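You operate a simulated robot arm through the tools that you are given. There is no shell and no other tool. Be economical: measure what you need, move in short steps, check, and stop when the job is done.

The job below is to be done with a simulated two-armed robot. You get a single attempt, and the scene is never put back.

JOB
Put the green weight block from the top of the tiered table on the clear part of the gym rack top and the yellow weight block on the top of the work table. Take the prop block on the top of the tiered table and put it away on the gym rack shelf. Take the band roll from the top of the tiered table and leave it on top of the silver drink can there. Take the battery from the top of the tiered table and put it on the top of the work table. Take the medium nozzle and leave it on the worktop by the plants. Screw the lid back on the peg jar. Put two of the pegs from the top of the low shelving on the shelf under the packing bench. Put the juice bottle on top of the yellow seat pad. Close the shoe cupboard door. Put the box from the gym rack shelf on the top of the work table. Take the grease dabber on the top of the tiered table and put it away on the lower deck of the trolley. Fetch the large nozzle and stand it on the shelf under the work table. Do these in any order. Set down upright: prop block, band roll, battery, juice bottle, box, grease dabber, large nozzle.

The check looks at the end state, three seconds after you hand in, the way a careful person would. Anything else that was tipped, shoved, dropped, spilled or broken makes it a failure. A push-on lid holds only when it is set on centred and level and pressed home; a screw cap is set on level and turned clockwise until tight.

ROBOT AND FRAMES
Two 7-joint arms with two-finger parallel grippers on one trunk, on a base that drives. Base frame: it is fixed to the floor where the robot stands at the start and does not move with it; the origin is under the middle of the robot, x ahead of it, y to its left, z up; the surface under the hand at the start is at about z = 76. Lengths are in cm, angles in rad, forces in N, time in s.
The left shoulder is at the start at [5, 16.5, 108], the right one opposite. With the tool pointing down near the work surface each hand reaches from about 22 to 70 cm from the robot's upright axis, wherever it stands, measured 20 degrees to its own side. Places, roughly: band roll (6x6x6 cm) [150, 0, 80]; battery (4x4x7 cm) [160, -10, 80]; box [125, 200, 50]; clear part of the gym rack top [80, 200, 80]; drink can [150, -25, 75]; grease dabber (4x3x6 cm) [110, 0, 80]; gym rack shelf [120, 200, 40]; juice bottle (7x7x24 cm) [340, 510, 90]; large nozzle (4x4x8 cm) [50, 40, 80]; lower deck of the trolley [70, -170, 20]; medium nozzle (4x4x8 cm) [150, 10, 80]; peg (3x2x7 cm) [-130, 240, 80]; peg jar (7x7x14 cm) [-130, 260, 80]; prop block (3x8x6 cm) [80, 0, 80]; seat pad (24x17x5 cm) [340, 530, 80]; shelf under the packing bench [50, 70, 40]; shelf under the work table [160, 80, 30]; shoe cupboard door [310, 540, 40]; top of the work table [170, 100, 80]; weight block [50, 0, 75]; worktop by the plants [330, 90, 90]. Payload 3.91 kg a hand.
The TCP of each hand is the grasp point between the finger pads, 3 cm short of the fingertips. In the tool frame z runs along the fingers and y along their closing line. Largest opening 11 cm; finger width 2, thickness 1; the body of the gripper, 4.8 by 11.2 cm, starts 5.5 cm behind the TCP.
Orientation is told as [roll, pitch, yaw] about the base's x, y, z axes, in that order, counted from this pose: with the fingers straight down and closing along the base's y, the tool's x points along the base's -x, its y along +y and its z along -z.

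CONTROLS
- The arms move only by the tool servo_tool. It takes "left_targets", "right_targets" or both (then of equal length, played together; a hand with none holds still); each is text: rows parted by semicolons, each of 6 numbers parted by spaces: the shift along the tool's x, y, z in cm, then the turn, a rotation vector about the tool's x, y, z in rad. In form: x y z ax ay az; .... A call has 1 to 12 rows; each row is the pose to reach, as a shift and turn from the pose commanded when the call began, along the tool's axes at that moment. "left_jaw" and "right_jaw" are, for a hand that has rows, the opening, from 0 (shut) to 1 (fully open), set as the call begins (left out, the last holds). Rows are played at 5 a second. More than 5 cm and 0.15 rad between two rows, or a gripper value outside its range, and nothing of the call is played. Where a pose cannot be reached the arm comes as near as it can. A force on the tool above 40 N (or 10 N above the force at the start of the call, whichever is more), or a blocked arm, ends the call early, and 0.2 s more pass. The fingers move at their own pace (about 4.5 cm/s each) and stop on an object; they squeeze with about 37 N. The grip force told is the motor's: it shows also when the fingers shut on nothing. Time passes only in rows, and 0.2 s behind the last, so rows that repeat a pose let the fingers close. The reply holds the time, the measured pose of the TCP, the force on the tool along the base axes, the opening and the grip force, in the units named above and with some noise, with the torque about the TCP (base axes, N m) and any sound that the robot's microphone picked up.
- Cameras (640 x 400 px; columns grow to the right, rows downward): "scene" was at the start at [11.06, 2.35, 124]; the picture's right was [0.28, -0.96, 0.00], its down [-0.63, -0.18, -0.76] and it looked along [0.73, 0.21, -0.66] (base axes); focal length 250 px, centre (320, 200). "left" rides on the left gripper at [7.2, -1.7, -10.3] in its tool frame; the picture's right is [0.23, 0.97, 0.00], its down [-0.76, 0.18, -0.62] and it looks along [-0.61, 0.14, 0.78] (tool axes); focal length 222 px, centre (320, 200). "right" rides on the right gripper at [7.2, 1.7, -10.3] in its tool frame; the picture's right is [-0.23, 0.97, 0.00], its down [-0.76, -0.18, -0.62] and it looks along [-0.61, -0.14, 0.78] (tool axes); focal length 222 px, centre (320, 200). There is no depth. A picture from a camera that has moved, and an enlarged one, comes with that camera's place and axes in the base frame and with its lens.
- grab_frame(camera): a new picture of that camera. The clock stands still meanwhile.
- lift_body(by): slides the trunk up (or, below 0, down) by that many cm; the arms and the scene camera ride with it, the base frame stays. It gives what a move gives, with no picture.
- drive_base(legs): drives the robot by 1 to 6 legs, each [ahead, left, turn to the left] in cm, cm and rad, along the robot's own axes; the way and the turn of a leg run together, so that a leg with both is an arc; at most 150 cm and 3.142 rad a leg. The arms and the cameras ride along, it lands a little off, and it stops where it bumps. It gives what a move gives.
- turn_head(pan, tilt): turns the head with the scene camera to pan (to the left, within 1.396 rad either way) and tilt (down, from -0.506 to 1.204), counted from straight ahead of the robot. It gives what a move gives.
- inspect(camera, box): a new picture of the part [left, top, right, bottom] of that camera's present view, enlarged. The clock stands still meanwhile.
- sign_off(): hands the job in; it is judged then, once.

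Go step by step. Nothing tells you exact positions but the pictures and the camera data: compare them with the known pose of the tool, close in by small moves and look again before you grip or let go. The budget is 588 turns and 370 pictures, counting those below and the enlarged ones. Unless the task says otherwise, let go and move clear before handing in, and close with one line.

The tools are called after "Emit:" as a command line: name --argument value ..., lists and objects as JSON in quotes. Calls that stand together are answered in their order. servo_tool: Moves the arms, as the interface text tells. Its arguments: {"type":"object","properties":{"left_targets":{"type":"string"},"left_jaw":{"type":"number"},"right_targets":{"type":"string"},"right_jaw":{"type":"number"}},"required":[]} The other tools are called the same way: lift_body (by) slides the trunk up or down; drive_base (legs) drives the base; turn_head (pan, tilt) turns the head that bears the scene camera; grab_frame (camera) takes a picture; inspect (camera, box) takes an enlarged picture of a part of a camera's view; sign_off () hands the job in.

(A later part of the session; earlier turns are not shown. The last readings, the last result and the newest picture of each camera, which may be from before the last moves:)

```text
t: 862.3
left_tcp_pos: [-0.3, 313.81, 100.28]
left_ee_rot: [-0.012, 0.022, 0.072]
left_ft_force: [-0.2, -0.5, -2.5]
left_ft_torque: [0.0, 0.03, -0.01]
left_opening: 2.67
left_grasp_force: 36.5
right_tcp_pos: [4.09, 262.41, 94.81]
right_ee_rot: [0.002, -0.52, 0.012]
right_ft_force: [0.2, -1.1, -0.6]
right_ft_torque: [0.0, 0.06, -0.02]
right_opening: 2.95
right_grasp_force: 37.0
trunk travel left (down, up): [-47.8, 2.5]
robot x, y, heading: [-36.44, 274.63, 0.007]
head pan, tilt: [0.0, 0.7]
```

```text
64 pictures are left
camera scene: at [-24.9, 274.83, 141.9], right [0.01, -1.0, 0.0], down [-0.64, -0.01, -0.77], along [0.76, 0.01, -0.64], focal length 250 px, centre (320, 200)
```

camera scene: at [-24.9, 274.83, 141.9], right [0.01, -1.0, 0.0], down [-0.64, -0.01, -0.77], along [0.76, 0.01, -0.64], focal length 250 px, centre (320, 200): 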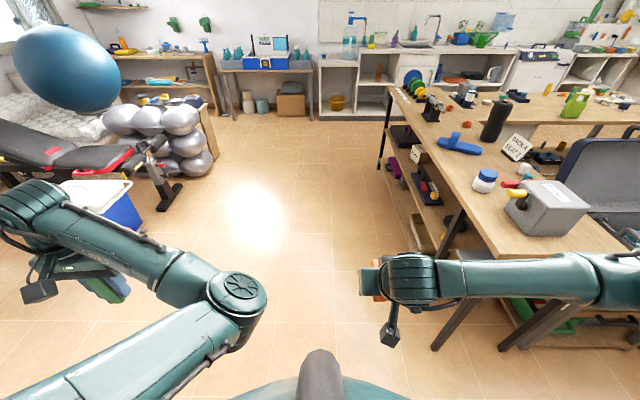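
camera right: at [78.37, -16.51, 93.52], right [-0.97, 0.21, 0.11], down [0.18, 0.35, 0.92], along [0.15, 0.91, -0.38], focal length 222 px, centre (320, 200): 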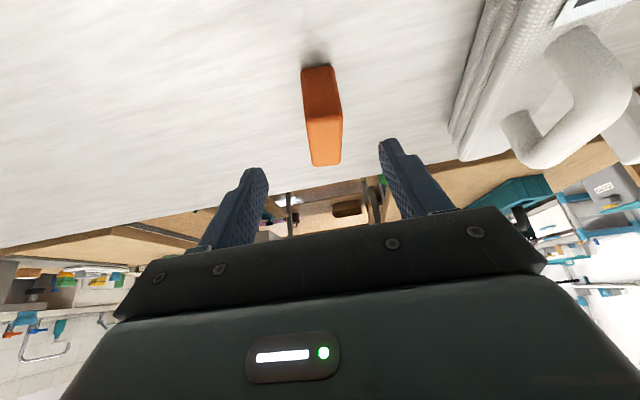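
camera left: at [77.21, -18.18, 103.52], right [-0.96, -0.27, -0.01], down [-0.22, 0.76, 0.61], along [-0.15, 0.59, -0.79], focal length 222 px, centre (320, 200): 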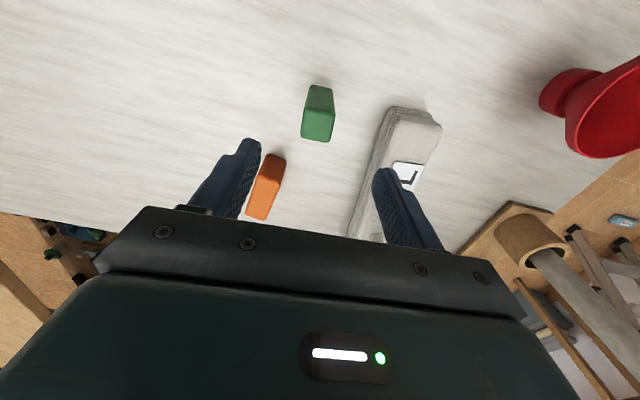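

Rack: front edge y≈224–227; a clear spot on top at ~[76,206]. I drive ahead to x≈57 and face it for the green block (left hand).

Emit:
drive_base --legs '[[93, 0, 0], [0, 0, -1.57]]'

Emit:
turn_head --pan 0.2 --tilt 0.75

Emit:
grab_frame --camera "scene"

```text
t: 871.0
left_tcp_pos: [97.7, 240.46, 100.34]
left_ee_rot: [-0.013, 0.021, -1.479]
left_ft_force: [0.2, -0.1, -3.7]
left_ft_torque: [-0.01, 0.03, 0.01]
left_opening: 2.71
left_grasp_force: 37.0
right_tcp_pos: [46.35, 235.0, 94.88]
right_ee_rot: [0.002, -0.519, -1.538]
right_ft_force: [-0.7, 0.6, -0.8]
right_ft_torque: [0.02, -0.03, -0.01]
right_opening: 2.93
right_grasp_force: 36.8
trunk travel left (down, up): [-47.8, 2.5]
robot x, y, heading: [58.09, 275.56, -1.537]
head pan, tilt: [0.0, 0.7]
```

```text
t: 871.7
left_tcp_pos: [97.71, 240.46, 100.33]
left_ee_rot: [-0.011, 0.02, -1.477]
left_ft_force: [0.0, -0.5, -3.9]
left_ft_torque: [0.01, 0.0, 0.01]
left_opening: 2.72
left_grasp_force: 37.0
right_tcp_pos: [46.47, 235.17, 94.83]
right_ee_rot: [0.003, -0.519, -1.539]
right_ft_force: [0.9, 0.7, -0.3]
right_ft_torque: [-0.02, -0.04, 0.0]
right_opening: 2.94
right_grasp_force: 37.2
trunk travel left (down, up): [-47.8, 2.5]
robot x, y, heading: [58.05, 275.88, -1.543]
head pan, tilt: [0.201, 0.75]
```

```text
63 pictures are left
camera scene: at [59.96, 264.78, 141.47], right [-0.97, -0.23, 0.0], down [-0.15, 0.66, -0.73], along [0.17, -0.71, -0.68], focal length 250 px, centre (320, 200)
```

scene: 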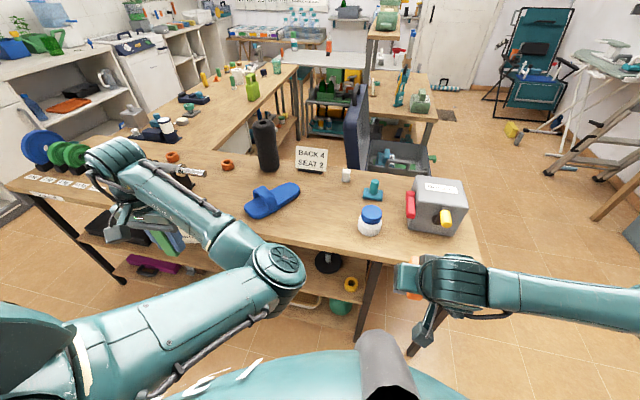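

Clear gap between the flip-flop (~[93,205]) and the jar (~[57,208]): green goes to ~[74,209]. Move closer and bring the left hand over it.

Emit:
drive_base --legs '[[8, 0, -0.03]]'

Emit:
servo_tool --left_targets "-3 -2.5 0 0 0 0; -6 -5 0 0 0 0; -9 -8 0 0 0 0; -12 -11 0 0 0 0; -15 -14 0 0 0 0; -17 -17.5 0 0 0 0; -19 -21 0 0 0 0; -21 -24 0 0 0 0; -21.5 -26 0 0 0 0; -21.5 -26 0 0 0 0"

Emit:
grab_frame --camera "left"

```text
t: 872.8
left_tcp_pos: [96.88, 231.6, 100.23]
left_ee_rot: [-0.012, 0.021, -1.508]
left_ft_force: [-0.3, 0.0, -4.7]
left_ft_torque: [0.03, -0.01, 0.01]
left_opening: 2.68
left_grasp_force: 37.0
right_tcp_pos: [45.3, 227.47, 94.83]
right_ee_rot: [0.001, -0.519, -1.566]
right_ft_force: [0.0, -0.2, -0.9]
right_ft_torque: [0.0, 0.03, 0.02]
right_opening: 2.97
right_grasp_force: 36.7
trunk travel left (down, up): [-47.8, 2.5]
robot x, y, heading: [57.99, 267.95, -1.573]
head pan, tilt: [0.201, 0.75]
```

```text
t: 875.0
left_tcp_pos: [72.28, 208.46, 100.1]
left_ee_rot: [-0.013, 0.022, -1.507]
left_ft_force: [-0.2, 0.0, -3.8]
left_ft_torque: [-0.02, -0.01, 0.0]
left_opening: 2.7
left_grasp_force: 36.7
left hand out of reach, approached as far as the arm can: row 1, 2, 3, 4
right_tcp_pos: [45.33, 227.66, 94.9]
right_ee_rot: [0.002, -0.52, -1.568]
right_ft_force: [0.2, 0.2, -1.3]
right_ft_torque: [0.01, -0.01, -0.01]
right_opening: 2.95
right_grasp_force: 36.3
trunk travel left (down, up): [-47.8, 2.5]
robot x, y, heading: [58.04, 268.22, -1.577]
head pan, tilt: [0.201, 0.75]
```

```text
62 pictures are left
camera left: at [70.17, 215.42, 110.62], right [0.96, 0.29, -0.01], down [0.23, -0.76, 0.6], along [0.17, -0.58, -0.8], focal length 222 px, centre (320, 200)
```

left: 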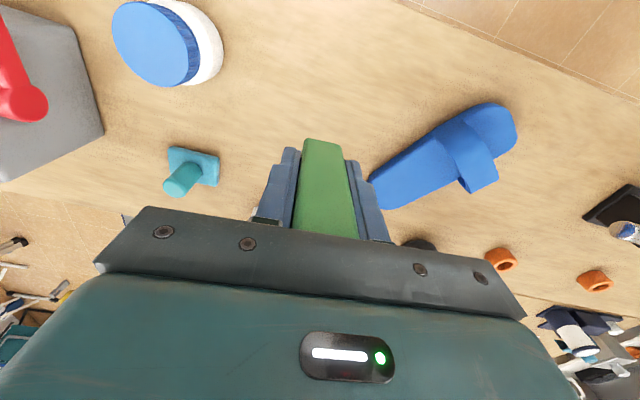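

Clear below. Pull the right hand back a little so the prop clears the rack edge, then lower with the trunk.

Emit:
servo_tool --right_targets "3.5 0 -2 0 0 0; 6.9 0 -4 0 0 0; 8.6 0 -5 0 0 0"

Emit:
lift_body --by -14.5

Emit:
servo_tool --left_targets "0 0 0.4 0 0 0; 0 0 0.8 0 0 0; 0 0 1.2 0 0 0; 0 0 1.6 0 0 0; 0 0 2 0 0 0; 0 0 2.4 0 0 0"

```text
t: 875.8
left_tcp_pos: [72.26, 208.46, 100.17]
left_ee_rot: [-0.011, 0.022, -1.509]
left_ft_force: [-0.5, -0.9, -3.4]
left_ft_torque: [0.03, 0.01, -0.02]
left_opening: 2.7
left_grasp_force: 36.9
right_tcp_pos: [45.28, 237.64, 94.93]
right_ee_rot: [0.004, -0.522, -1.569]
right_ft_force: [0.6, 0.0, -0.8]
right_ft_torque: [0.02, -0.01, 0.03]
right_opening: 2.96
right_grasp_force: 37.1
trunk travel left (down, up): [-47.8, 2.5]
robot x, y, heading: [57.83, 267.89, -1.572]
head pan, tilt: [0.201, 0.75]
```

```text
t: 877.5
left_tcp_pos: [72.28, 208.46, 85.72]
left_ee_rot: [-0.01, 0.021, -1.509]
left_ft_force: [0.7, 1.3, -3.9]
left_ft_torque: [0.02, 0.02, 0.01]
left_opening: 2.72
left_grasp_force: 37.2
right_tcp_pos: [45.36, 237.63, 80.35]
right_ee_rot: [0.002, -0.521, -1.568]
right_ft_force: [0.0, 0.9, -0.4]
right_ft_torque: [0.02, 0.0, -0.06]
right_opening: 2.96
right_grasp_force: 37.5
trunk travel left (down, up): [-33.3, 17.0]
robot x, y, heading: [57.97, 268.03, -1.572]
head pan, tilt: [0.201, 0.75]
```

```text
t: 878.9
left_tcp_pos: [72.29, 208.57, 83.99]
left_ee_rot: [-0.01, 0.007, -1.503]
left_ft_force: [4.6, 2.1, 31.2]
left_ft_torque: [0.46, -0.57, 0.0]
left_opening: 2.71
left_grasp_force: 37.1
right_tcp_pos: [45.32, 237.75, 80.5]
right_ee_rot: [0.002, -0.523, -1.57]
right_ft_force: [-0.3, -0.8, -0.9]
right_ft_torque: [0.03, -0.01, 0.0]
right_opening: 2.96
right_grasp_force: 37.2
trunk travel left (down, up): [-33.3, 17.0]
robot x, y, heading: [58.4, 267.9, -1.569]
head pan, tilt: [0.201, 0.75]
```

Contact. Ease, release; rise with the trunk.

Emit:
servo_tool --left_targets "0 0 -0.5 0 0 0; 0 0 -0.5 0 0 0"

Emit:
servo_tool --left_targets "0 0 0 0 0 0; 0 0 0 0 0 0; 0 0 0 0 0 0" --left_jaw 0.5

Emit:
lift_body --by 16

Emit:
grab_frame --camera "left"

```text
t: 879.5
left_tcp_pos: [72.42, 208.47, 84.0]
left_ee_rot: [-0.011, 0.013, -1.505]
left_ft_force: [6.6, -3.8, 19.2]
left_ft_torque: [-0.45, -0.57, 0.02]
left_opening: 2.71
left_grasp_force: 36.7
right_tcp_pos: [45.38, 237.59, 80.37]
right_ee_rot: [0.002, -0.522, -1.568]
right_ft_force: [0.1, 0.8, -0.4]
right_ft_torque: [0.02, 0.0, -0.02]
right_opening: 2.95
right_grasp_force: 36.8
trunk travel left (down, up): [-33.3, 17.0]
robot x, y, heading: [57.8, 268.07, -1.572]
head pan, tilt: [0.201, 0.75]
```

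```text
t: 880.3
left_tcp_pos: [72.09, 208.54, 83.99]
left_ee_rot: [-0.013, 0.018, -1.508]
left_ft_force: [2.7, -1.4, 19.1]
left_ft_torque: [-0.16, -0.07, 0.02]
left_opening: 5.51
left_grasp_force: 0.1
right_tcp_pos: [45.28, 237.75, 80.5]
right_ee_rot: [0.004, -0.522, -1.57]
right_ft_force: [0.2, -0.6, -1.2]
right_ft_torque: [-0.01, 0.0, 0.02]
right_opening: 2.94
right_grasp_force: 37.6
trunk travel left (down, up): [-33.3, 17.0]
robot x, y, heading: [58.01, 267.95, -1.567]
head pan, tilt: [0.201, 0.75]
```

```text
t: 882.1
left_tcp_pos: [72.27, 208.36, 99.77]
left_ee_rot: [-0.014, 0.019, -1.508]
left_ft_force: [-0.3, 0.0, -0.3]
left_ft_torque: [0.02, -0.02, 0.02]
left_opening: 5.51
left_grasp_force: 0.2
right_tcp_pos: [45.24, 237.57, 96.46]
right_ee_rot: [0.002, -0.521, -1.57]
right_ft_force: [-0.4, 0.0, -1.1]
right_ft_torque: [0.01, 0.02, 0.01]
right_opening: 2.96
right_grasp_force: 36.7
trunk travel left (down, up): [-49.3, 1.0]
robot x, y, heading: [58.33, 267.99, -1.57]
head pan, tilt: [0.201, 0.75]
```

```text
61 pictures are left
camera left: at [70.15, 215.48, 110.24], right [0.96, 0.29, -0.01], down [0.23, -0.76, 0.61], along [0.17, -0.58, -0.8], focal length 222 px, centre (320, 200)
```

left: 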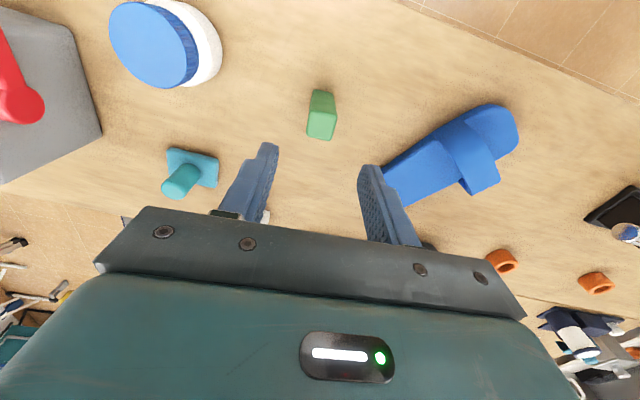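

Green weight placed. Retract the left hand, then move along the rack to x≈132 and look at the shelf.

Emit:
servo_tool --left_targets "1 3.5 0 0 0 0; 3 7 0 0 0 0; 5 11 0 0 0 0; 7 15 0 0 0 0; 9 19 0 0 0 0; 12 22 0 0 0 0; 15 24 0 0 0 0; 19 26 0 0 0 0; 22 26 0 0 0 0; 25 26 0 0 0 0"

Emit:
drive_base --legs '[[-16, 0, 0], [0, 72, 0]]'

Emit:
turn_head --pan -0.1 --tilt 0.75

Emit:
lift_body --by -22

Emit:
grab_frame --camera "scene"

```text
t: 884.3
left_tcp_pos: [97.62, 235.31, 100.06]
left_ee_rot: [0.005, 0.025, -1.497]
left_ft_force: [0.4, -0.5, -0.2]
left_ft_torque: [-0.03, 0.01, 0.01]
left_opening: 5.52
left_grasp_force: 0.1
left hand out of reach, approached as far as the arm can: row 10
right_tcp_pos: [45.28, 237.57, 96.43]
right_ee_rot: [0.0, -0.52, -1.568]
right_ft_force: [0.4, 1.1, -1.5]
right_ft_torque: [-0.02, 0.01, 0.0]
right_opening: 2.93
right_grasp_force: 37.2
trunk travel left (down, up): [-49.3, 1.0]
robot x, y, heading: [57.83, 267.79, -1.572]
head pan, tilt: [0.201, 0.75]
```

```text
t: 891.9
left_tcp_pos: [166.94, 250.67, 100.18]
left_ee_rot: [-0.001, 0.019, -1.505]
left_ft_force: [0.1, -0.3, 0.3]
left_ft_torque: [-0.01, 0.02, 0.03]
left_opening: 5.51
left_grasp_force: 0.1
right_tcp_pos: [114.63, 253.61, 96.42]
right_ee_rot: [0.001, -0.521, -1.58]
right_ft_force: [-0.1, 0.7, -0.9]
right_ft_torque: [0.02, 0.0, 0.03]
right_opening: 2.92
right_grasp_force: 37.0
trunk travel left (down, up): [-49.3, 1.0]
robot x, y, heading: [127.76, 283.45, -1.58]
head pan, tilt: [0.201, 0.75]
```

```text
t: 892.7
left_tcp_pos: [167.15, 250.6, 100.15]
left_ee_rot: [0.003, 0.018, -1.504]
left_ft_force: [0.3, -0.2, 0.6]
left_ft_torque: [-0.02, 0.0, -0.01]
left_opening: 5.5
left_grasp_force: 0.0
right_tcp_pos: [114.75, 253.6, 96.31]
right_ee_rot: [0.003, -0.521, -1.579]
right_ft_force: [0.0, -0.3, -1.6]
right_ft_torque: [0.04, 0.0, -0.01]
right_opening: 2.94
right_grasp_force: 37.2
trunk travel left (down, up): [-49.3, 1.0]
robot x, y, heading: [127.81, 284.15, -1.581]
head pan, tilt: [-0.099, 0.75]
```

```text
t: 895.0
left_tcp_pos: [167.08, 250.67, 78.24]
left_ee_rot: [0.001, 0.019, -1.503]
left_ft_force: [-0.8, 0.2, -0.3]
left_ft_torque: [-0.02, -0.02, 0.02]
left_opening: 5.51
left_grasp_force: 0.1
right_tcp_pos: [114.66, 253.56, 74.36]
right_ee_rot: [0.002, -0.522, -1.576]
right_ft_force: [0.3, -0.4, -0.1]
right_ft_torque: [-0.03, -0.03, 0.0]
right_opening: 2.96
right_grasp_force: 37.2
trunk travel left (down, up): [-27.3, 23.0]
robot x, y, heading: [127.87, 284.12, -1.582]
head pan, tilt: [-0.099, 0.75]
```

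```text
60 pictures are left
camera scene: at [126.8, 272.65, 120.98], right [-0.99, 0.11, 0.0], down [0.07, 0.68, -0.73], along [-0.08, -0.73, -0.68], focal length 250 px, centre (320, 200)
```

scene: 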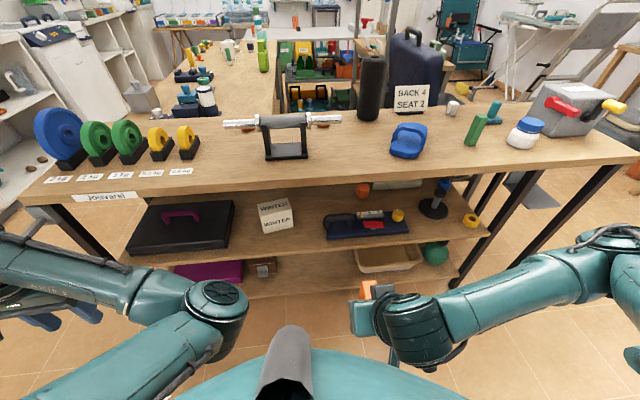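

The shelf has a free gap at ~[123,213] between the white box and the blue tool. I move in, increase tilt slightly (top edge clearance), and lower in front.

Emit:
drive_base --legs '[[12, 0, 0.01]]'

Emit:
lift_body --by -17

Emit:
servo_tool --right_targets "0 2 1 0 -0.05 0; 0 4 2 0 -0.1 0; 0 6 3 0 -0.15 0; 0 7.5 3.5 0 -0.2 0; 0 8 4 0 -0.2 0; 0 8 4 0 -0.2 0"

Emit:
grab_frame --camera "right"

```text
t: 896.3
left_tcp_pos: [167.16, 238.84, 78.26]
left_ee_rot: [0.003, 0.02, -1.498]
left_ft_force: [-0.1, -0.1, -0.7]
left_ft_torque: [0.01, -0.05, -0.03]
left_opening: 5.51
left_grasp_force: 0.1
right_tcp_pos: [114.68, 241.53, 74.41]
right_ee_rot: [0.004, -0.519, -1.574]
right_ft_force: [0.9, -0.2, -2.0]
right_ft_torque: [0.05, -0.01, -0.01]
right_opening: 2.95
right_grasp_force: 37.5
trunk travel left (down, up): [-27.3, 23.0]
robot x, y, heading: [127.9, 271.58, -1.576]
head pan, tilt: [-0.099, 0.75]
```

```text
t: 898.2
left_tcp_pos: [167.2, 238.78, 61.27]
left_ee_rot: [0.003, 0.019, -1.496]
left_ft_force: [0.9, -1.0, 0.0]
left_ft_torque: [0.02, -0.01, 0.0]
left_opening: 5.5
left_grasp_force: 0.1
right_tcp_pos: [114.68, 241.45, 57.43]
right_ee_rot: [0.0, -0.522, -1.572]
right_ft_force: [0.4, -0.8, -0.8]
right_ft_torque: [0.02, -0.01, -0.03]
right_opening: 2.95
right_grasp_force: 37.1
trunk travel left (down, up): [-10.3, 40.0]
robot x, y, heading: [127.81, 272.01, -1.577]
head pan, tilt: [-0.099, 0.75]
```

```text
t: 899.1
left_tcp_pos: [167.25, 238.87, 61.27]
left_ee_rot: [0.003, 0.022, -1.496]
left_ft_force: [0.6, 1.0, 0.1]
left_ft_torque: [0.0, 0.0, -0.03]
left_opening: 5.49
left_grasp_force: 0.1
right_tcp_pos: [121.06, 239.92, 55.18]
right_ee_rot: [-0.002, -0.691, -1.558]
right_ft_force: [-2.4, -0.1, 15.7]
right_ft_torque: [2.2, -0.21, 0.39]
right_opening: 2.96
right_grasp_force: 36.6
trunk travel left (down, up): [-10.3, 40.0]
robot x, y, heading: [127.68, 271.88, -1.576]
head pan, tilt: [-0.099, 0.75]
stopped in row 4 (right hand): the force on the tool passed its limit at 87 N (the readings are from after the stop); the commanded pose is now the measured one
```

```text
59 pictures are left
camera right: at [122.61, 252.19, 58.42], right [0.98, -0.17, 0.14], down [-0.17, -0.19, 0.97], along [-0.13, -0.97, -0.22], focal length 222 px, centre (320, 200)
```

right: 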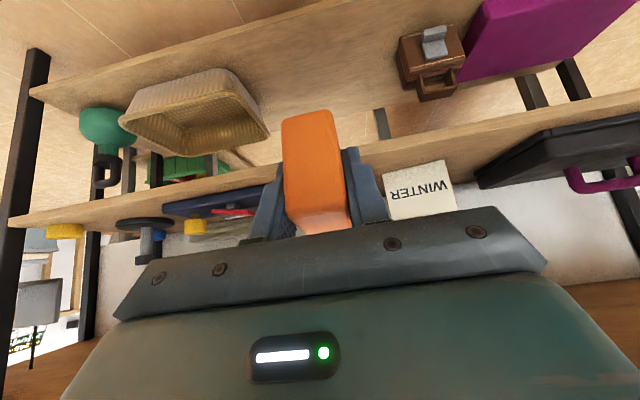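

Again touching my own base when close-in. Move forward, away from it.

Emit:
servo_tool --right_targets "-1.5 0 -1 0 0 0; -4.5 0.5 1 0 0 0; -8 1 3.5 0 0 0; -11.5 1.5 6 0 0 0; -15 2 8.5 0 0 0; -17.5 2 10.5 0 0 0; -17.5 2 10.5 0 0 0"

Emit:
grab_frame --camera "right"

```text
t: 900.7
left_tcp_pos: [167.26, 238.73, 61.13]
left_ee_rot: [0.004, 0.019, -1.496]
left_ft_force: [-0.2, 0.0, 0.6]
left_ft_torque: [-0.01, 0.0, 0.01]
left_opening: 5.5
left_grasp_force: 0.0
right_tcp_pos: [123.45, 219.56, 58.07]
right_ee_rot: [-0.005, -0.69, -1.559]
right_ft_force: [0.6, -0.1, -0.4]
right_ft_torque: [0.0, 0.0, 0.01]
right_opening: 2.96
right_grasp_force: 37.3
trunk travel left (down, up): [-10.3, 40.0]
robot x, y, heading: [127.47, 271.64, -1.58]
head pan, tilt: [-0.099, 0.75]
```

```text
58 pictures are left
camera right: at [124.99, 231.91, 61.41], right [0.98, -0.17, 0.14], down [-0.17, -0.19, 0.97], along [-0.13, -0.97, -0.22], focal length 222 px, centre (320, 200)
```

right: 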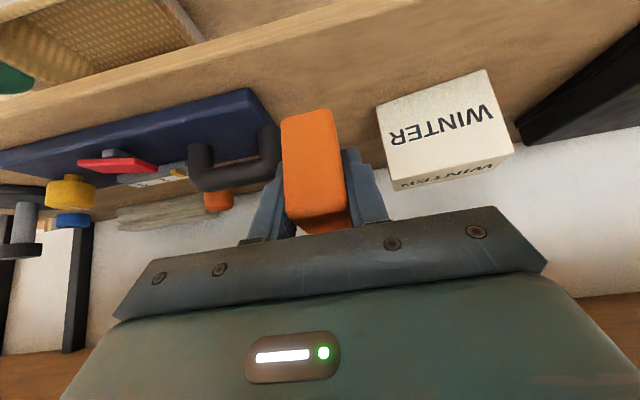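

Emit:
servo_tool --right_targets "-0.3 -0.3 2.5 0 0 0; -0.7 -0.5 5 0 0 0; -1.06 -0.5 7.35 0 0 0; -0.5 -0.5 8.1 0 0 0; 0 -0.5 8.7 0 0 0; 0.5 -0.5 9.3 0 0 0; 0.9 -0.5 9.8 0 0 0; 1.3 -0.5 10.3 0 0 0; 1.7 -0.5 10.8 0 0 0; 2.1 -0.5 11.3 0 0 0"

Emit:
grab_frame --camera "right"

```text
t: 902.9
left_tcp_pos: [167.14, 239.01, 61.28]
left_ee_rot: [0.002, 0.018, -1.495]
left_ft_force: [0.5, -0.5, -0.9]
left_ft_torque: [-0.03, 0.01, -0.05]
left_opening: 5.5
left_grasp_force: 0.1
right_tcp_pos: [122.91, 213.92, 48.54]
right_ee_rot: [0.0, -0.7, -1.562]
right_ft_force: [1.0, -2.5, 27.7]
right_ft_torque: [0.37, -0.06, -0.03]
right_opening: 2.98
right_grasp_force: 37.1
trunk travel left (down, up): [-10.3, 40.0]
robot x, y, heading: [127.54, 271.95, -1.576]
head pan, tilt: [-0.099, 0.75]
```

```text
57 pictures are left
camera right: at [124.31, 226.12, 51.75], right [0.98, -0.16, 0.15], down [-0.17, -0.18, 0.97], along [-0.13, -0.97, -0.2], focal length 222 px, centre (320, 200)
```

right: 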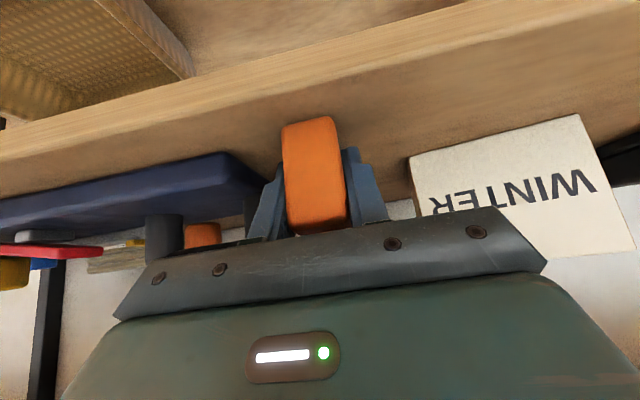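

Near-bottom edge is on the shelf; release so it settles flat.

Emit:
servo_tool --right_targets "-0.2 0 -0.25 0 0 0; -0.2 0 -0.25 0 0 0"

Emit:
servo_tool --right_targets "0 0 0 0 0 0; 0 0 0 0 0 0; 0 0 0 0 0 0; 0 0 0 0 0 0; 0 0 -3 0 0 0; 0 0 -7 0 0 0; 0 0 -11 0 0 0; 1 0 -15 0 0 0; 3 0 -18 0 0 0" --right_jaw 0.45

Emit:
grab_frame --camera "right"

```text
t: 903.5
left_tcp_pos: [167.26, 239.14, 61.21]
left_ee_rot: [0.003, 0.017, -1.495]
left_ft_force: [-1.1, 0.2, 0.4]
left_ft_torque: [0.04, -0.01, 0.0]
left_opening: 5.5
left_grasp_force: 0.0
right_tcp_pos: [122.85, 213.99, 48.56]
right_ee_rot: [-0.003, -0.694, -1.561]
right_ft_force: [2.7, -7.4, 18.6]
right_ft_torque: [0.1, -0.15, -0.07]
right_opening: 2.95
right_grasp_force: 37.1
trunk travel left (down, up): [-10.3, 40.0]
robot x, y, heading: [127.77, 271.7, -1.58]
head pan, tilt: [-0.099, 0.75]
```

```text
t: 905.5
left_tcp_pos: [167.07, 238.82, 61.21]
left_ee_rot: [0.003, 0.018, -1.497]
left_ft_force: [0.1, -0.8, 0.0]
left_ft_torque: [-0.02, 0.03, -0.02]
left_opening: 5.5
left_grasp_force: 0.1
right_tcp_pos: [122.74, 228.22, 60.19]
right_ee_rot: [-0.004, -0.691, -1.558]
right_ft_force: [-0.8, 0.1, 0.1]
right_ft_torque: [-0.02, -0.01, 0.02]
right_opening: 4.94
right_grasp_force: 0.0
trunk travel left (down, up): [-10.3, 40.0]
robot x, y, heading: [127.68, 271.76, -1.576]
head pan, tilt: [-0.099, 0.75]
```

```text
56 pictures are left
camera right: at [124.28, 240.28, 63.33], right [0.98, -0.17, 0.14], down [-0.17, -0.19, 0.97], along [-0.13, -0.97, -0.22], focal length 222 px, centre (320, 200)
```

right: 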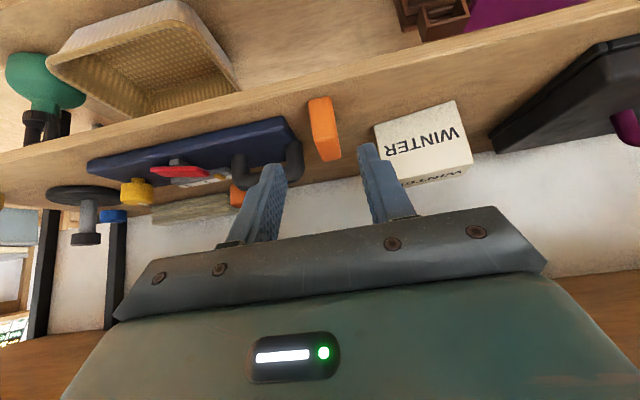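

The prop stands on the shelf. Now the box: measure it with a zoom.

Emit:
inspect --camera "right" --box '[340, 70, 500, 200]'

```text
3.08 times, centred on (420, 135) of right
camera zoom: at [124.28, 240.28, 63.33], right [0.98, -0.17, 0.14], down [-0.17, -0.19, 0.97], along [-0.13, -0.97, -0.22], focal length 684 px, centre (12, 400)
```

zoom: 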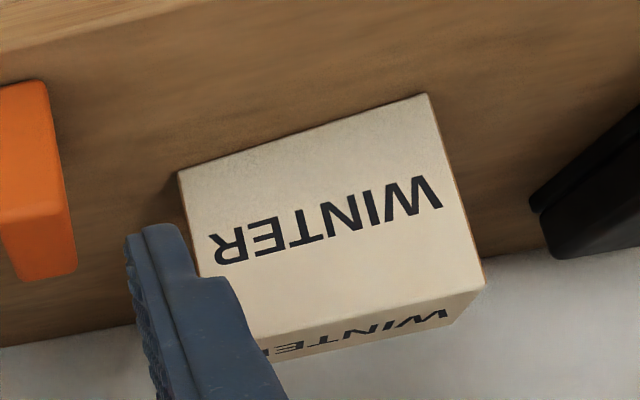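

The box is ~12 cm wide (x), ~5.5 deep, ~10 tall, too wide to grip from the front. Plan: drag it to the shelf's front edge with fingertips on its top, then pinch it front-to-back. First shift sideways and steepen the hand tilt with closed fingers.

Emit:
drive_base --legs '[[0, 25, 0]]'

Emit:
lift_body --by 8

Emit:
servo_tool --right_targets "0 0 1 0 -0.1 0; 0 0 2 0 -0.2 0; 0 0 3 0 -0.3 0; 0 0 3 0 -0.4 0; 0 0 3 0 -0.4 0" --right_jaw 0

Emit:
grab_frame --camera "right"

```text
t: 908.3
left_tcp_pos: [192.63, 238.74, 61.13]
left_ee_rot: [0.004, 0.019, -1.495]
left_ft_force: [0.3, 1.2, 0.2]
left_ft_torque: [0.02, 0.02, 0.0]
left_opening: 5.52
left_grasp_force: 0.1
right_tcp_pos: [148.14, 227.97, 59.96]
right_ee_rot: [-0.006, -0.69, -1.557]
right_ft_force: [-0.6, 0.0, 0.6]
right_ft_torque: [-0.02, 0.0, 0.03]
right_opening: 4.94
right_grasp_force: 0.3
trunk travel left (down, up): [-10.3, 40.0]
robot x, y, heading: [153.14, 271.72, -1.579]
head pan, tilt: [-0.099, 0.75]
```

```text
t: 909.5
left_tcp_pos: [192.51, 238.79, 69.25]
left_ee_rot: [0.004, 0.02, -1.496]
left_ft_force: [-0.5, -0.9, 0.5]
left_ft_torque: [-0.01, 0.0, -0.05]
left_opening: 5.5
left_grasp_force: 0.1
right_tcp_pos: [148.04, 227.97, 67.91]
right_ee_rot: [-0.007, -0.691, -1.557]
right_ft_force: [1.1, -0.4, 0.2]
right_ft_torque: [-0.04, 0.01, 0.0]
right_opening: 4.96
right_grasp_force: 0.0
trunk travel left (down, up): [-18.3, 32.0]
robot x, y, heading: [152.98, 271.82, -1.576]
head pan, tilt: [-0.099, 0.75]
```

```text
t: 910.7
left_tcp_pos: [192.56, 238.83, 69.27]
left_ee_rot: [0.004, 0.02, -1.496]
left_ft_force: [0.8, -1.3, 0.8]
left_ft_torque: [-0.02, 0.0, 0.0]
left_opening: 5.5
left_grasp_force: 0.0
right_tcp_pos: [148.23, 226.02, 65.61]
right_ee_rot: [-0.009, -1.093, -1.554]
right_ft_force: [0.0, -0.6, 0.5]
right_ft_torque: [-0.01, 0.01, 0.0]
right_opening: 0.0
right_grasp_force: 37.1
trunk travel left (down, up): [-18.3, 32.0]
robot x, y, heading: [153.54, 271.77, -1.581]
head pan, tilt: [-0.099, 0.75]
```

```text
54 pictures are left
camera right: at [149.69, 238.51, 63.9], right [0.98, -0.1, 0.2], down [-0.18, 0.2, 0.96], along [-0.13, -0.97, 0.18], focal length 222 px, centre (320, 200)
```

right: 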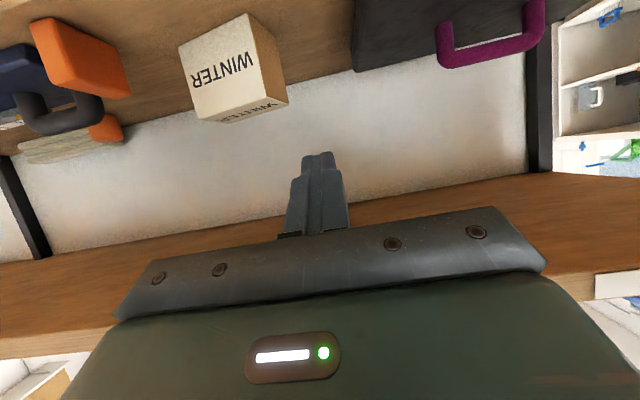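

Emit:
inspect --camera "right" --box '[160, 0, 310, 130]'

```text
3.08 times, centred on (235, 65) of right
camera zoom: at [149.69, 238.51, 63.9], right [0.98, -0.1, 0.2], down [-0.18, 0.2, 0.96], along [-0.13, -0.97, 0.18], focal length 684 px, centre (582, 615)
```

zoom: 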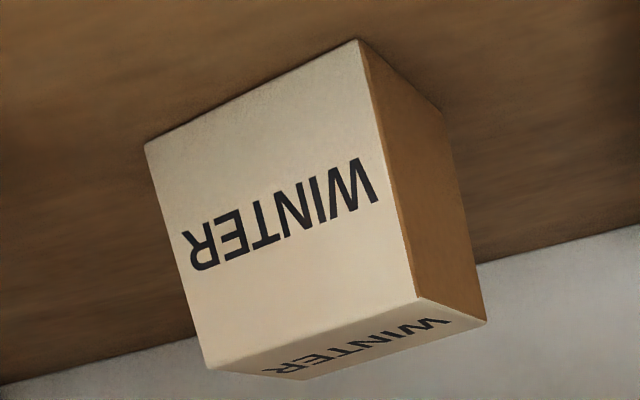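

Triangulated: box 11.7 × 6.5 × 9.8 cm, front face at y≈207.5, top z≈54.9. I reach its top rear with the closed fingertips (tilt ~1.1) to drag it forward.

Emit:
lift_body --by -5.5

Emit:
drive_base --legs '[[6, 0, 0]]'

Emit:
servo_tool --right_targets "-1 -3 1.8 0 0 0; -2 -6 3.6 0 0 0; -3 -9 5.4 0 0 0; -4 -11 7.2 0 0 0; -5.4 -11 10 0 0 0; -6.6 -11 12.6 0 0 0; -6.6 -11 12.6 0 0 0"

Emit:
grab_frame --camera "right"

```text
t: 911.7
left_tcp_pos: [192.6, 238.81, 63.7]
left_ee_rot: [0.003, 0.018, -1.495]
left_ft_force: [0.2, 0.2, 0.9]
left_ft_torque: [0.01, -0.01, 0.03]
left_opening: 5.51
left_grasp_force: 0.2
right_tcp_pos: [148.14, 226.11, 60.14]
right_ee_rot: [-0.008, -1.09, -1.555]
right_ft_force: [0.1, 0.2, -0.5]
right_ft_torque: [-0.02, 0.03, 0.04]
right_opening: 0.0
right_grasp_force: 36.8
trunk travel left (down, up): [-12.8, 37.5]
robot x, y, heading: [152.95, 271.94, -1.572]
head pan, tilt: [-0.099, 0.75]
```

```text
t: 912.7
left_tcp_pos: [192.74, 234.27, 63.75]
left_ee_rot: [-0.002, 0.03, -1.485]
left_ft_force: [-1.5, 1.5, 0.3]
left_ft_torque: [-0.19, -0.15, -0.06]
left_opening: 5.52
left_grasp_force: 0.1
right_tcp_pos: [148.39, 220.92, 60.18]
right_ee_rot: [-0.007, -1.09, -1.551]
right_ft_force: [0.0, 0.3, 0.4]
right_ft_torque: [-0.01, 0.0, 0.0]
right_opening: 0.01
right_grasp_force: 36.8
trunk travel left (down, up): [-12.8, 37.5]
robot x, y, heading: [152.92, 266.83, -1.574]
head pan, tilt: [-0.099, 0.75]
stopped in leg 1: the force on the tool passed its limit at 86 N (the readings are from after the stop); the commanded pose is now the measured one
```

```text
t: 914.3
left_tcp_pos: [192.62, 234.35, 63.7]
left_ee_rot: [0.0, 0.03, -1.483]
left_ft_force: [0.6, 3.1, 0.5]
left_ft_torque: [-0.27, 0.06, 0.05]
left_opening: 5.5
left_grasp_force: 0.0
right_tcp_pos: [140.32, 205.53, 62.13]
right_ee_rot: [-0.029, -1.071, -1.552]
right_ft_force: [0.8, -0.2, -0.2]
right_ft_torque: [-0.02, 0.04, 0.01]
right_opening: 0.0
right_grasp_force: 36.7
right hand out of reach, approached as far as the arm can: row 2, 3, 4, 5, 6, 7
trunk travel left (down, up): [-12.8, 37.5]
robot x, y, heading: [153.03, 266.42, -1.573]
head pan, tilt: [-0.099, 0.75]
```

```text
52 pictures are left
camera right: at [141.98, 218.03, 60.57], right [0.98, -0.11, 0.19], down [-0.16, 0.18, 0.97], along [-0.15, -0.98, 0.16], focal length 222 px, centre (320, 200)
```

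right: 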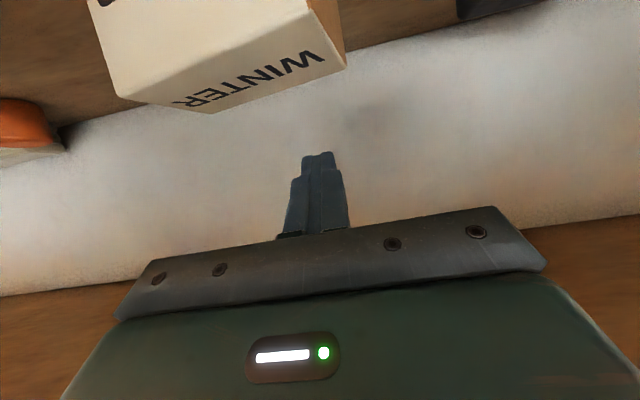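

The left hand brushed the rack end; I pull it back, shift 3.5 cm so the fingertips are over the box middle, and lower with the trunk to press on the box top.

Emit:
servo_tool --left_targets "2 2 -1 0 0 0; 4 5 -2 0 0 0; 5 9 -3 0 0 0"

Emit:
drive_base --legs '[[0, -3.5, 0]]'

Emit:
lift_body --by -4.5

Emit:
inspect --camera "right" --box '[180, 0, 460, 220]'

```text
t: 915.1
left_tcp_pos: [200.85, 240.1, 66.83]
left_ee_rot: [-0.003, 0.029, -1.484]
left_ft_force: [-0.1, 0.7, -0.5]
left_ft_torque: [-0.01, 0.01, -0.04]
left_opening: 5.51
left_grasp_force: 0.1
right_tcp_pos: [140.3, 205.53, 62.11]
right_ee_rot: [-0.027, -1.072, -1.551]
right_ft_force: [0.0, -0.4, 0.1]
right_ft_torque: [0.01, 0.0, 0.03]
right_opening: 0.0
right_grasp_force: 36.5
trunk travel left (down, up): [-12.8, 37.5]
robot x, y, heading: [152.82, 266.84, -1.576]
head pan, tilt: [-0.099, 0.75]
```

```text
t: 916.1
left_tcp_pos: [197.45, 239.98, 66.77]
left_ee_rot: [-0.001, 0.031, -1.484]
left_ft_force: [0.4, -1.1, 0.1]
left_ft_torque: [0.0, -0.01, 0.01]
left_opening: 5.52
left_grasp_force: 0.1
right_tcp_pos: [136.88, 205.45, 62.11]
right_ee_rot: [-0.029, -1.071, -1.552]
right_ft_force: [0.4, 0.6, 0.6]
right_ft_torque: [0.0, 0.02, -0.03]
right_opening: 0.0
right_grasp_force: 36.9
trunk travel left (down, up): [-12.8, 37.5]
robot x, y, heading: [149.65, 266.51, -1.575]
head pan, tilt: [-0.099, 0.75]
```

```text
t: 916.9
left_tcp_pos: [197.56, 240.0, 62.32]
left_ee_rot: [0.0, 0.03, -1.485]
left_ft_force: [0.9, -0.4, -0.5]
left_ft_torque: [0.02, 0.0, 0.02]
left_opening: 5.49
left_grasp_force: 0.2
right_tcp_pos: [136.81, 205.54, 57.59]
right_ee_rot: [-0.027, -1.071, -1.553]
right_ft_force: [-1.0, -0.8, 0.4]
right_ft_torque: [-0.02, 0.01, 0.0]
right_opening: 0.03
right_grasp_force: 37.3
trunk travel left (down, up): [-8.3, 42.0]
robot x, y, heading: [149.41, 266.5, -1.573]
head pan, tilt: [-0.099, 0.75]
```

```text
1.82 times, centred on (320, 110) of right
camera zoom: at [138.52, 218.07, 56.07], right [0.98, -0.12, 0.19], down [-0.16, 0.18, 0.97], along [-0.15, -0.98, 0.16], focal length 404 px, centre (320, 364)
```

zoom: 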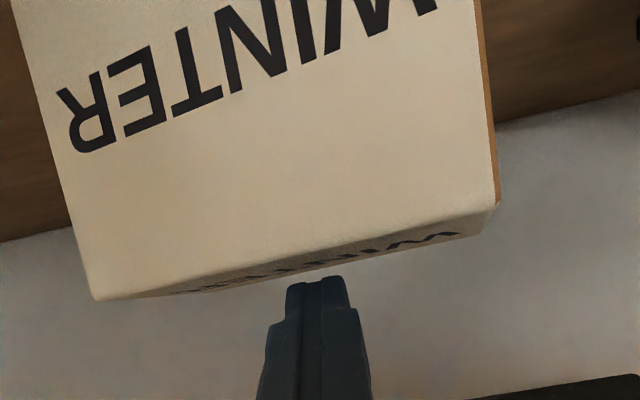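

Emit:
lift_body --by -0.7

Emit:
lift_body --by -0.4

```text
t: 917.5
left_tcp_pos: [197.39, 240.22, 61.68]
left_ee_rot: [-0.002, 0.029, -1.483]
left_ft_force: [1.0, 0.5, 0.0]
left_ft_torque: [-0.01, -0.04, 0.0]
left_opening: 5.51
left_grasp_force: 0.1
right_tcp_pos: [136.77, 205.33, 57.31]
right_ee_rot: [-0.029, -1.082, -1.554]
right_ft_force: [-0.9, 5.7, 18.9]
right_ft_torque: [-0.24, 0.03, 0.04]
right_opening: 0.02
right_grasp_force: 37.1
trunk travel left (down, up): [-7.6, 42.7]
robot x, y, heading: [149.32, 266.77, -1.572]
head pan, tilt: [-0.099, 0.75]
```

```text
t: 918.0
left_tcp_pos: [197.42, 240.24, 61.36]
left_ee_rot: [-0.003, 0.024, -1.484]
left_ft_force: [0.2, 0.3, 0.8]
left_ft_torque: [0.01, -0.02, -0.03]
left_opening: 5.48
left_grasp_force: 0.1
right_tcp_pos: [136.79, 205.42, 57.27]
right_ee_rot: [-0.031, -1.088, -1.552]
right_ft_force: [0.0, 10.8, 38.6]
right_ft_torque: [-0.59, 0.06, 0.07]
right_opening: 0.0
right_grasp_force: 37.3
trunk travel left (down, up): [-7.2, 43.1]
robot x, y, heading: [149.13, 266.83, -1.57]
head pan, tilt: [-0.099, 0.75]
```

Pressing (≈30–39 N). Ease slightly and drag by backing the base.

Emit:
lift_body --by 0.15

Emit:
drive_base --legs '[[-6, 0, 0]]'

Emit:
grab_frame --camera "right"

```text
t: 918.5
left_tcp_pos: [197.51, 240.23, 61.51]
left_ee_rot: [-0.003, 0.025, -1.482]
left_ft_force: [-0.4, -0.4, -0.3]
left_ft_torque: [0.01, 0.01, 0.01]
left_opening: 5.5
left_grasp_force: 0.0
right_tcp_pos: [136.86, 205.44, 57.24]
right_ee_rot: [-0.03, -1.085, -1.549]
right_ft_force: [-1.0, 10.0, 35.5]
right_ft_torque: [-0.48, 0.0, -0.03]
right_opening: 0.0
right_grasp_force: 37.2
trunk travel left (down, up): [-7.3, 43.0]
robot x, y, heading: [149.41, 266.48, -1.574]
head pan, tilt: [-0.099, 0.75]
```

```text
t: 919.5
left_tcp_pos: [197.37, 246.37, 61.5]
left_ee_rot: [-0.004, 0.027, -1.484]
left_ft_force: [-0.4, 0.0, -1.5]
left_ft_torque: [0.0, 0.02, 0.02]
left_opening: 5.48
left_grasp_force: 0.0
right_tcp_pos: [136.54, 211.24, 57.66]
right_ee_rot: [-0.039, -1.097, -1.553]
right_ft_force: [-13.1, 4.0, 39.0]
right_ft_torque: [-0.82, 0.17, -0.3]
right_opening: 0.0
right_grasp_force: 36.7
trunk travel left (down, up): [-7.3, 43.0]
robot x, y, heading: [149.65, 272.66, -1.571]
head pan, tilt: [-0.099, 0.75]
```

```text
50 pictures are left
camera right: at [138.35, 223.79, 55.79], right [0.98, -0.12, 0.18], down [-0.16, 0.21, 0.96], along [-0.16, -0.97, 0.19], focal length 222 px, centre (320, 200)
```

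right: 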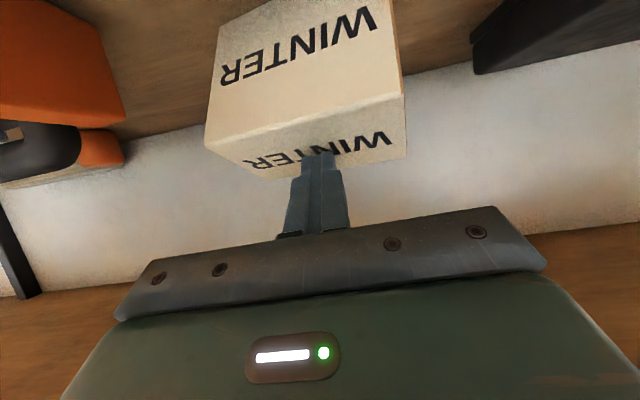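

The box came ~4 cm forward (some slip). Repeat: lift, advance 3.5 cm, press, and drag again.

Emit:
lift_body --by 1.3

Emit:
drive_base --legs '[[3.2, 0, 0]]'

Emit:
lift_body --by -1.2

Emit:
drive_base --legs '[[-7, 0, 0]]'

Emit:
grab_frame --camera "right"

```text
t: 920.1
left_tcp_pos: [197.4, 246.3, 62.62]
left_ee_rot: [0.0, 0.029, -1.485]
left_ft_force: [0.1, -0.2, 0.3]
left_ft_torque: [0.0, 0.0, -0.02]
left_opening: 5.46
left_grasp_force: 0.1
right_tcp_pos: [136.56, 211.23, 58.52]
right_ee_rot: [-0.039, -1.092, -1.551]
right_ft_force: [1.0, -0.1, -0.4]
right_ft_torque: [-0.04, -0.04, -0.02]
right_opening: 0.02
right_grasp_force: 36.7
trunk travel left (down, up): [-8.6, 41.7]
robot x, y, heading: [149.61, 272.98, -1.572]
head pan, tilt: [-0.099, 0.75]
```

```text
t: 921.0
left_tcp_pos: [197.48, 242.97, 62.73]
left_ee_rot: [-0.002, 0.029, -1.484]
left_ft_force: [0.3, 1.3, 0.9]
left_ft_torque: [-0.01, -0.03, 0.01]
left_opening: 5.51
left_grasp_force: 0.1
right_tcp_pos: [136.55, 207.97, 58.62]
right_ee_rot: [-0.039, -1.094, -1.555]
right_ft_force: [-0.6, -0.4, 0.3]
right_ft_torque: [0.0, -0.02, 0.0]
right_opening: 0.0
right_grasp_force: 36.5
trunk travel left (down, up): [-8.6, 41.7]
robot x, y, heading: [149.64, 269.96, -1.573]
head pan, tilt: [-0.099, 0.75]
```

```text
t: 921.6
left_tcp_pos: [197.35, 242.94, 61.35]
left_ee_rot: [-0.002, 0.03, -1.483]
left_ft_force: [-0.2, 0.3, 0.1]
left_ft_torque: [0.02, 0.02, -0.03]
left_opening: 5.5
left_grasp_force: 0.1
right_tcp_pos: [136.58, 208.0, 57.41]
right_ee_rot: [-0.038, -1.093, -1.554]
right_ft_force: [0.5, -0.1, -0.8]
right_ft_torque: [-0.02, 0.01, -0.03]
right_opening: 0.0
right_grasp_force: 37.5
trunk travel left (down, up): [-7.4, 42.9]
robot x, y, heading: [149.61, 269.57, -1.575]
head pan, tilt: [-0.099, 0.75]
```

```text
t: 922.6
left_tcp_pos: [197.38, 250.02, 61.56]
left_ee_rot: [-0.002, 0.03, -1.486]
left_ft_force: [-0.4, 1.0, -0.4]
left_ft_torque: [0.02, 0.01, 0.02]
left_opening: 5.5
left_grasp_force: 0.0
right_tcp_pos: [136.57, 214.96, 57.4]
right_ee_rot: [-0.039, -1.093, -1.557]
right_ft_force: [1.1, -0.6, 0.6]
right_ft_torque: [0.04, 0.01, 0.0]
right_opening: 0.0
right_grasp_force: 37.0
trunk travel left (down, up): [-7.4, 42.9]
robot x, y, heading: [149.44, 276.56, -1.577]
head pan, tilt: [-0.099, 0.75]
```

```text
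49 pictures are left
camera right: at [138.3, 227.52, 55.66], right [0.98, -0.12, 0.18], down [-0.16, 0.21, 0.97], along [-0.16, -0.97, 0.18], focal length 222 px, centre (320, 200)
```

right: 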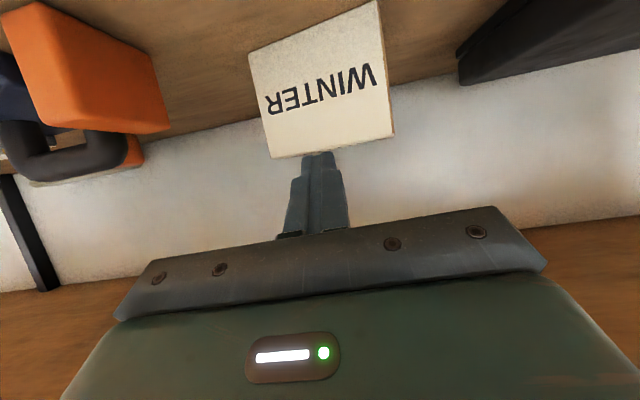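

Friction dragging doesn't work. Instead I rotate the box by pushing its right front end deeper, so I can then grip it across its 6.5 cm side. Lower and line up with the right end.

Emit:
drive_base --legs '[[0, 4, 0]]'

Emit:
lift_body --by -6.6

Emit:
drive_base --legs '[[9, 0, 0]]'

Emit:
grab_frame --camera "right"

```text
t: 923.6
left_tcp_pos: [201.4, 249.94, 61.53]
left_ee_rot: [-0.003, 0.03, -1.486]
left_ft_force: [0.3, 0.1, 0.2]
left_ft_torque: [-0.03, -0.01, 0.02]
left_opening: 5.51
left_grasp_force: 0.0
right_tcp_pos: [140.5, 215.01, 57.46]
right_ee_rot: [-0.038, -1.093, -1.554]
right_ft_force: [0.0, 0.3, 0.4]
right_ft_torque: [-0.04, 0.02, -0.01]
right_opening: 0.03
right_grasp_force: 36.1
trunk travel left (down, up): [-7.4, 42.9]
robot x, y, heading: [153.46, 276.72, -1.568]
head pan, tilt: [-0.099, 0.75]
```

```text
t: 924.7
left_tcp_pos: [201.57, 249.97, 54.95]
left_ee_rot: [-0.004, 0.03, -1.485]
left_ft_force: [0.3, -0.5, 0.5]
left_ft_torque: [0.01, 0.0, 0.0]
left_opening: 5.49
left_grasp_force: 0.0
right_tcp_pos: [140.56, 214.99, 50.76]
right_ee_rot: [-0.039, -1.094, -1.555]
right_ft_force: [-0.2, 0.2, -0.2]
right_ft_torque: [0.01, -0.03, -0.04]
right_opening: 0.0
right_grasp_force: 36.8
trunk travel left (down, up): [-0.8, 49.5]
robot x, y, heading: [153.32, 277.16, -1.572]
head pan, tilt: [-0.099, 0.75]
```

```text
t: 925.8
left_tcp_pos: [201.43, 240.92, 54.9]
left_ee_rot: [-0.003, 0.029, -1.484]
left_ft_force: [0.4, 0.3, 0.3]
left_ft_torque: [0.01, -0.02, -0.04]
left_opening: 5.49
left_grasp_force: 0.0
right_tcp_pos: [140.45, 205.97, 50.86]
right_ee_rot: [-0.039, -1.093, -1.555]
right_ft_force: [0.8, 0.2, 0.4]
right_ft_torque: [-0.01, -0.01, 0.01]
right_opening: 0.0
right_grasp_force: 37.3
trunk travel left (down, up): [-0.8, 49.5]
robot x, y, heading: [153.58, 267.3, -1.577]
head pan, tilt: [-0.099, 0.75]
```

```text
48 pictures are left
camera right: at [142.28, 218.43, 49.07], right [0.98, -0.12, 0.18], down [-0.16, 0.21, 0.97], along [-0.16, -0.97, 0.18], focal length 222 px, centre (320, 200)
```

right: 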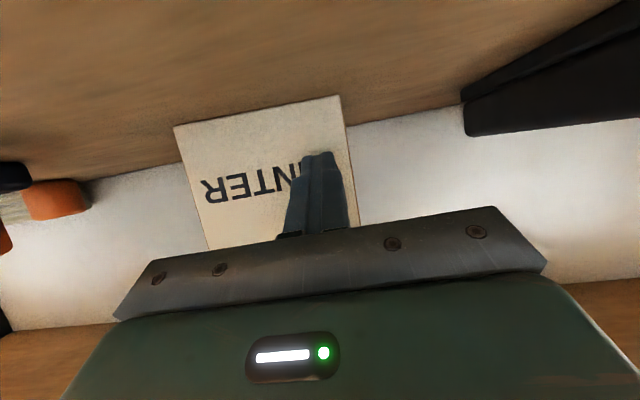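

Touching the right end. Keep pushing.

Emit:
drive_base --legs '[[5, 0, 0]]'

Emit:
grab_frame --camera "right"

```text
t: 926.8
left_tcp_pos: [201.34, 235.92, 55.02]
left_ee_rot: [-0.004, 0.026, -1.491]
left_ft_force: [-0.3, -0.5, 0.1]
left_ft_torque: [-0.02, -0.02, -0.02]
left_opening: 5.51
left_grasp_force: 0.1
right_tcp_pos: [140.68, 201.75, 50.46]
right_ee_rot: [-0.043, -1.08, -1.544]
right_ft_force: [0.0, -0.5, -1.0]
right_ft_torque: [0.02, 0.03, -0.01]
right_opening: 0.0
right_grasp_force: 37.1
trunk travel left (down, up): [-0.8, 49.5]
robot x, y, heading: [153.58, 262.73, -1.573]
head pan, tilt: [-0.099, 0.75]
stopped in leg 1: the robot was blocked; the commanded pose is now the measured one
```

```text
47 pictures are left
camera right: at [142.32, 214.31, 48.86], right [0.98, -0.12, 0.18], down [-0.16, 0.19, 0.97], along [-0.15, -0.97, 0.17], focal length 222 px, centre (320, 200)
```

right: 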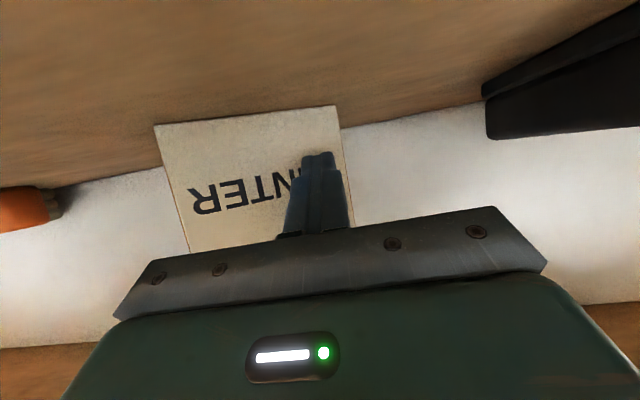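

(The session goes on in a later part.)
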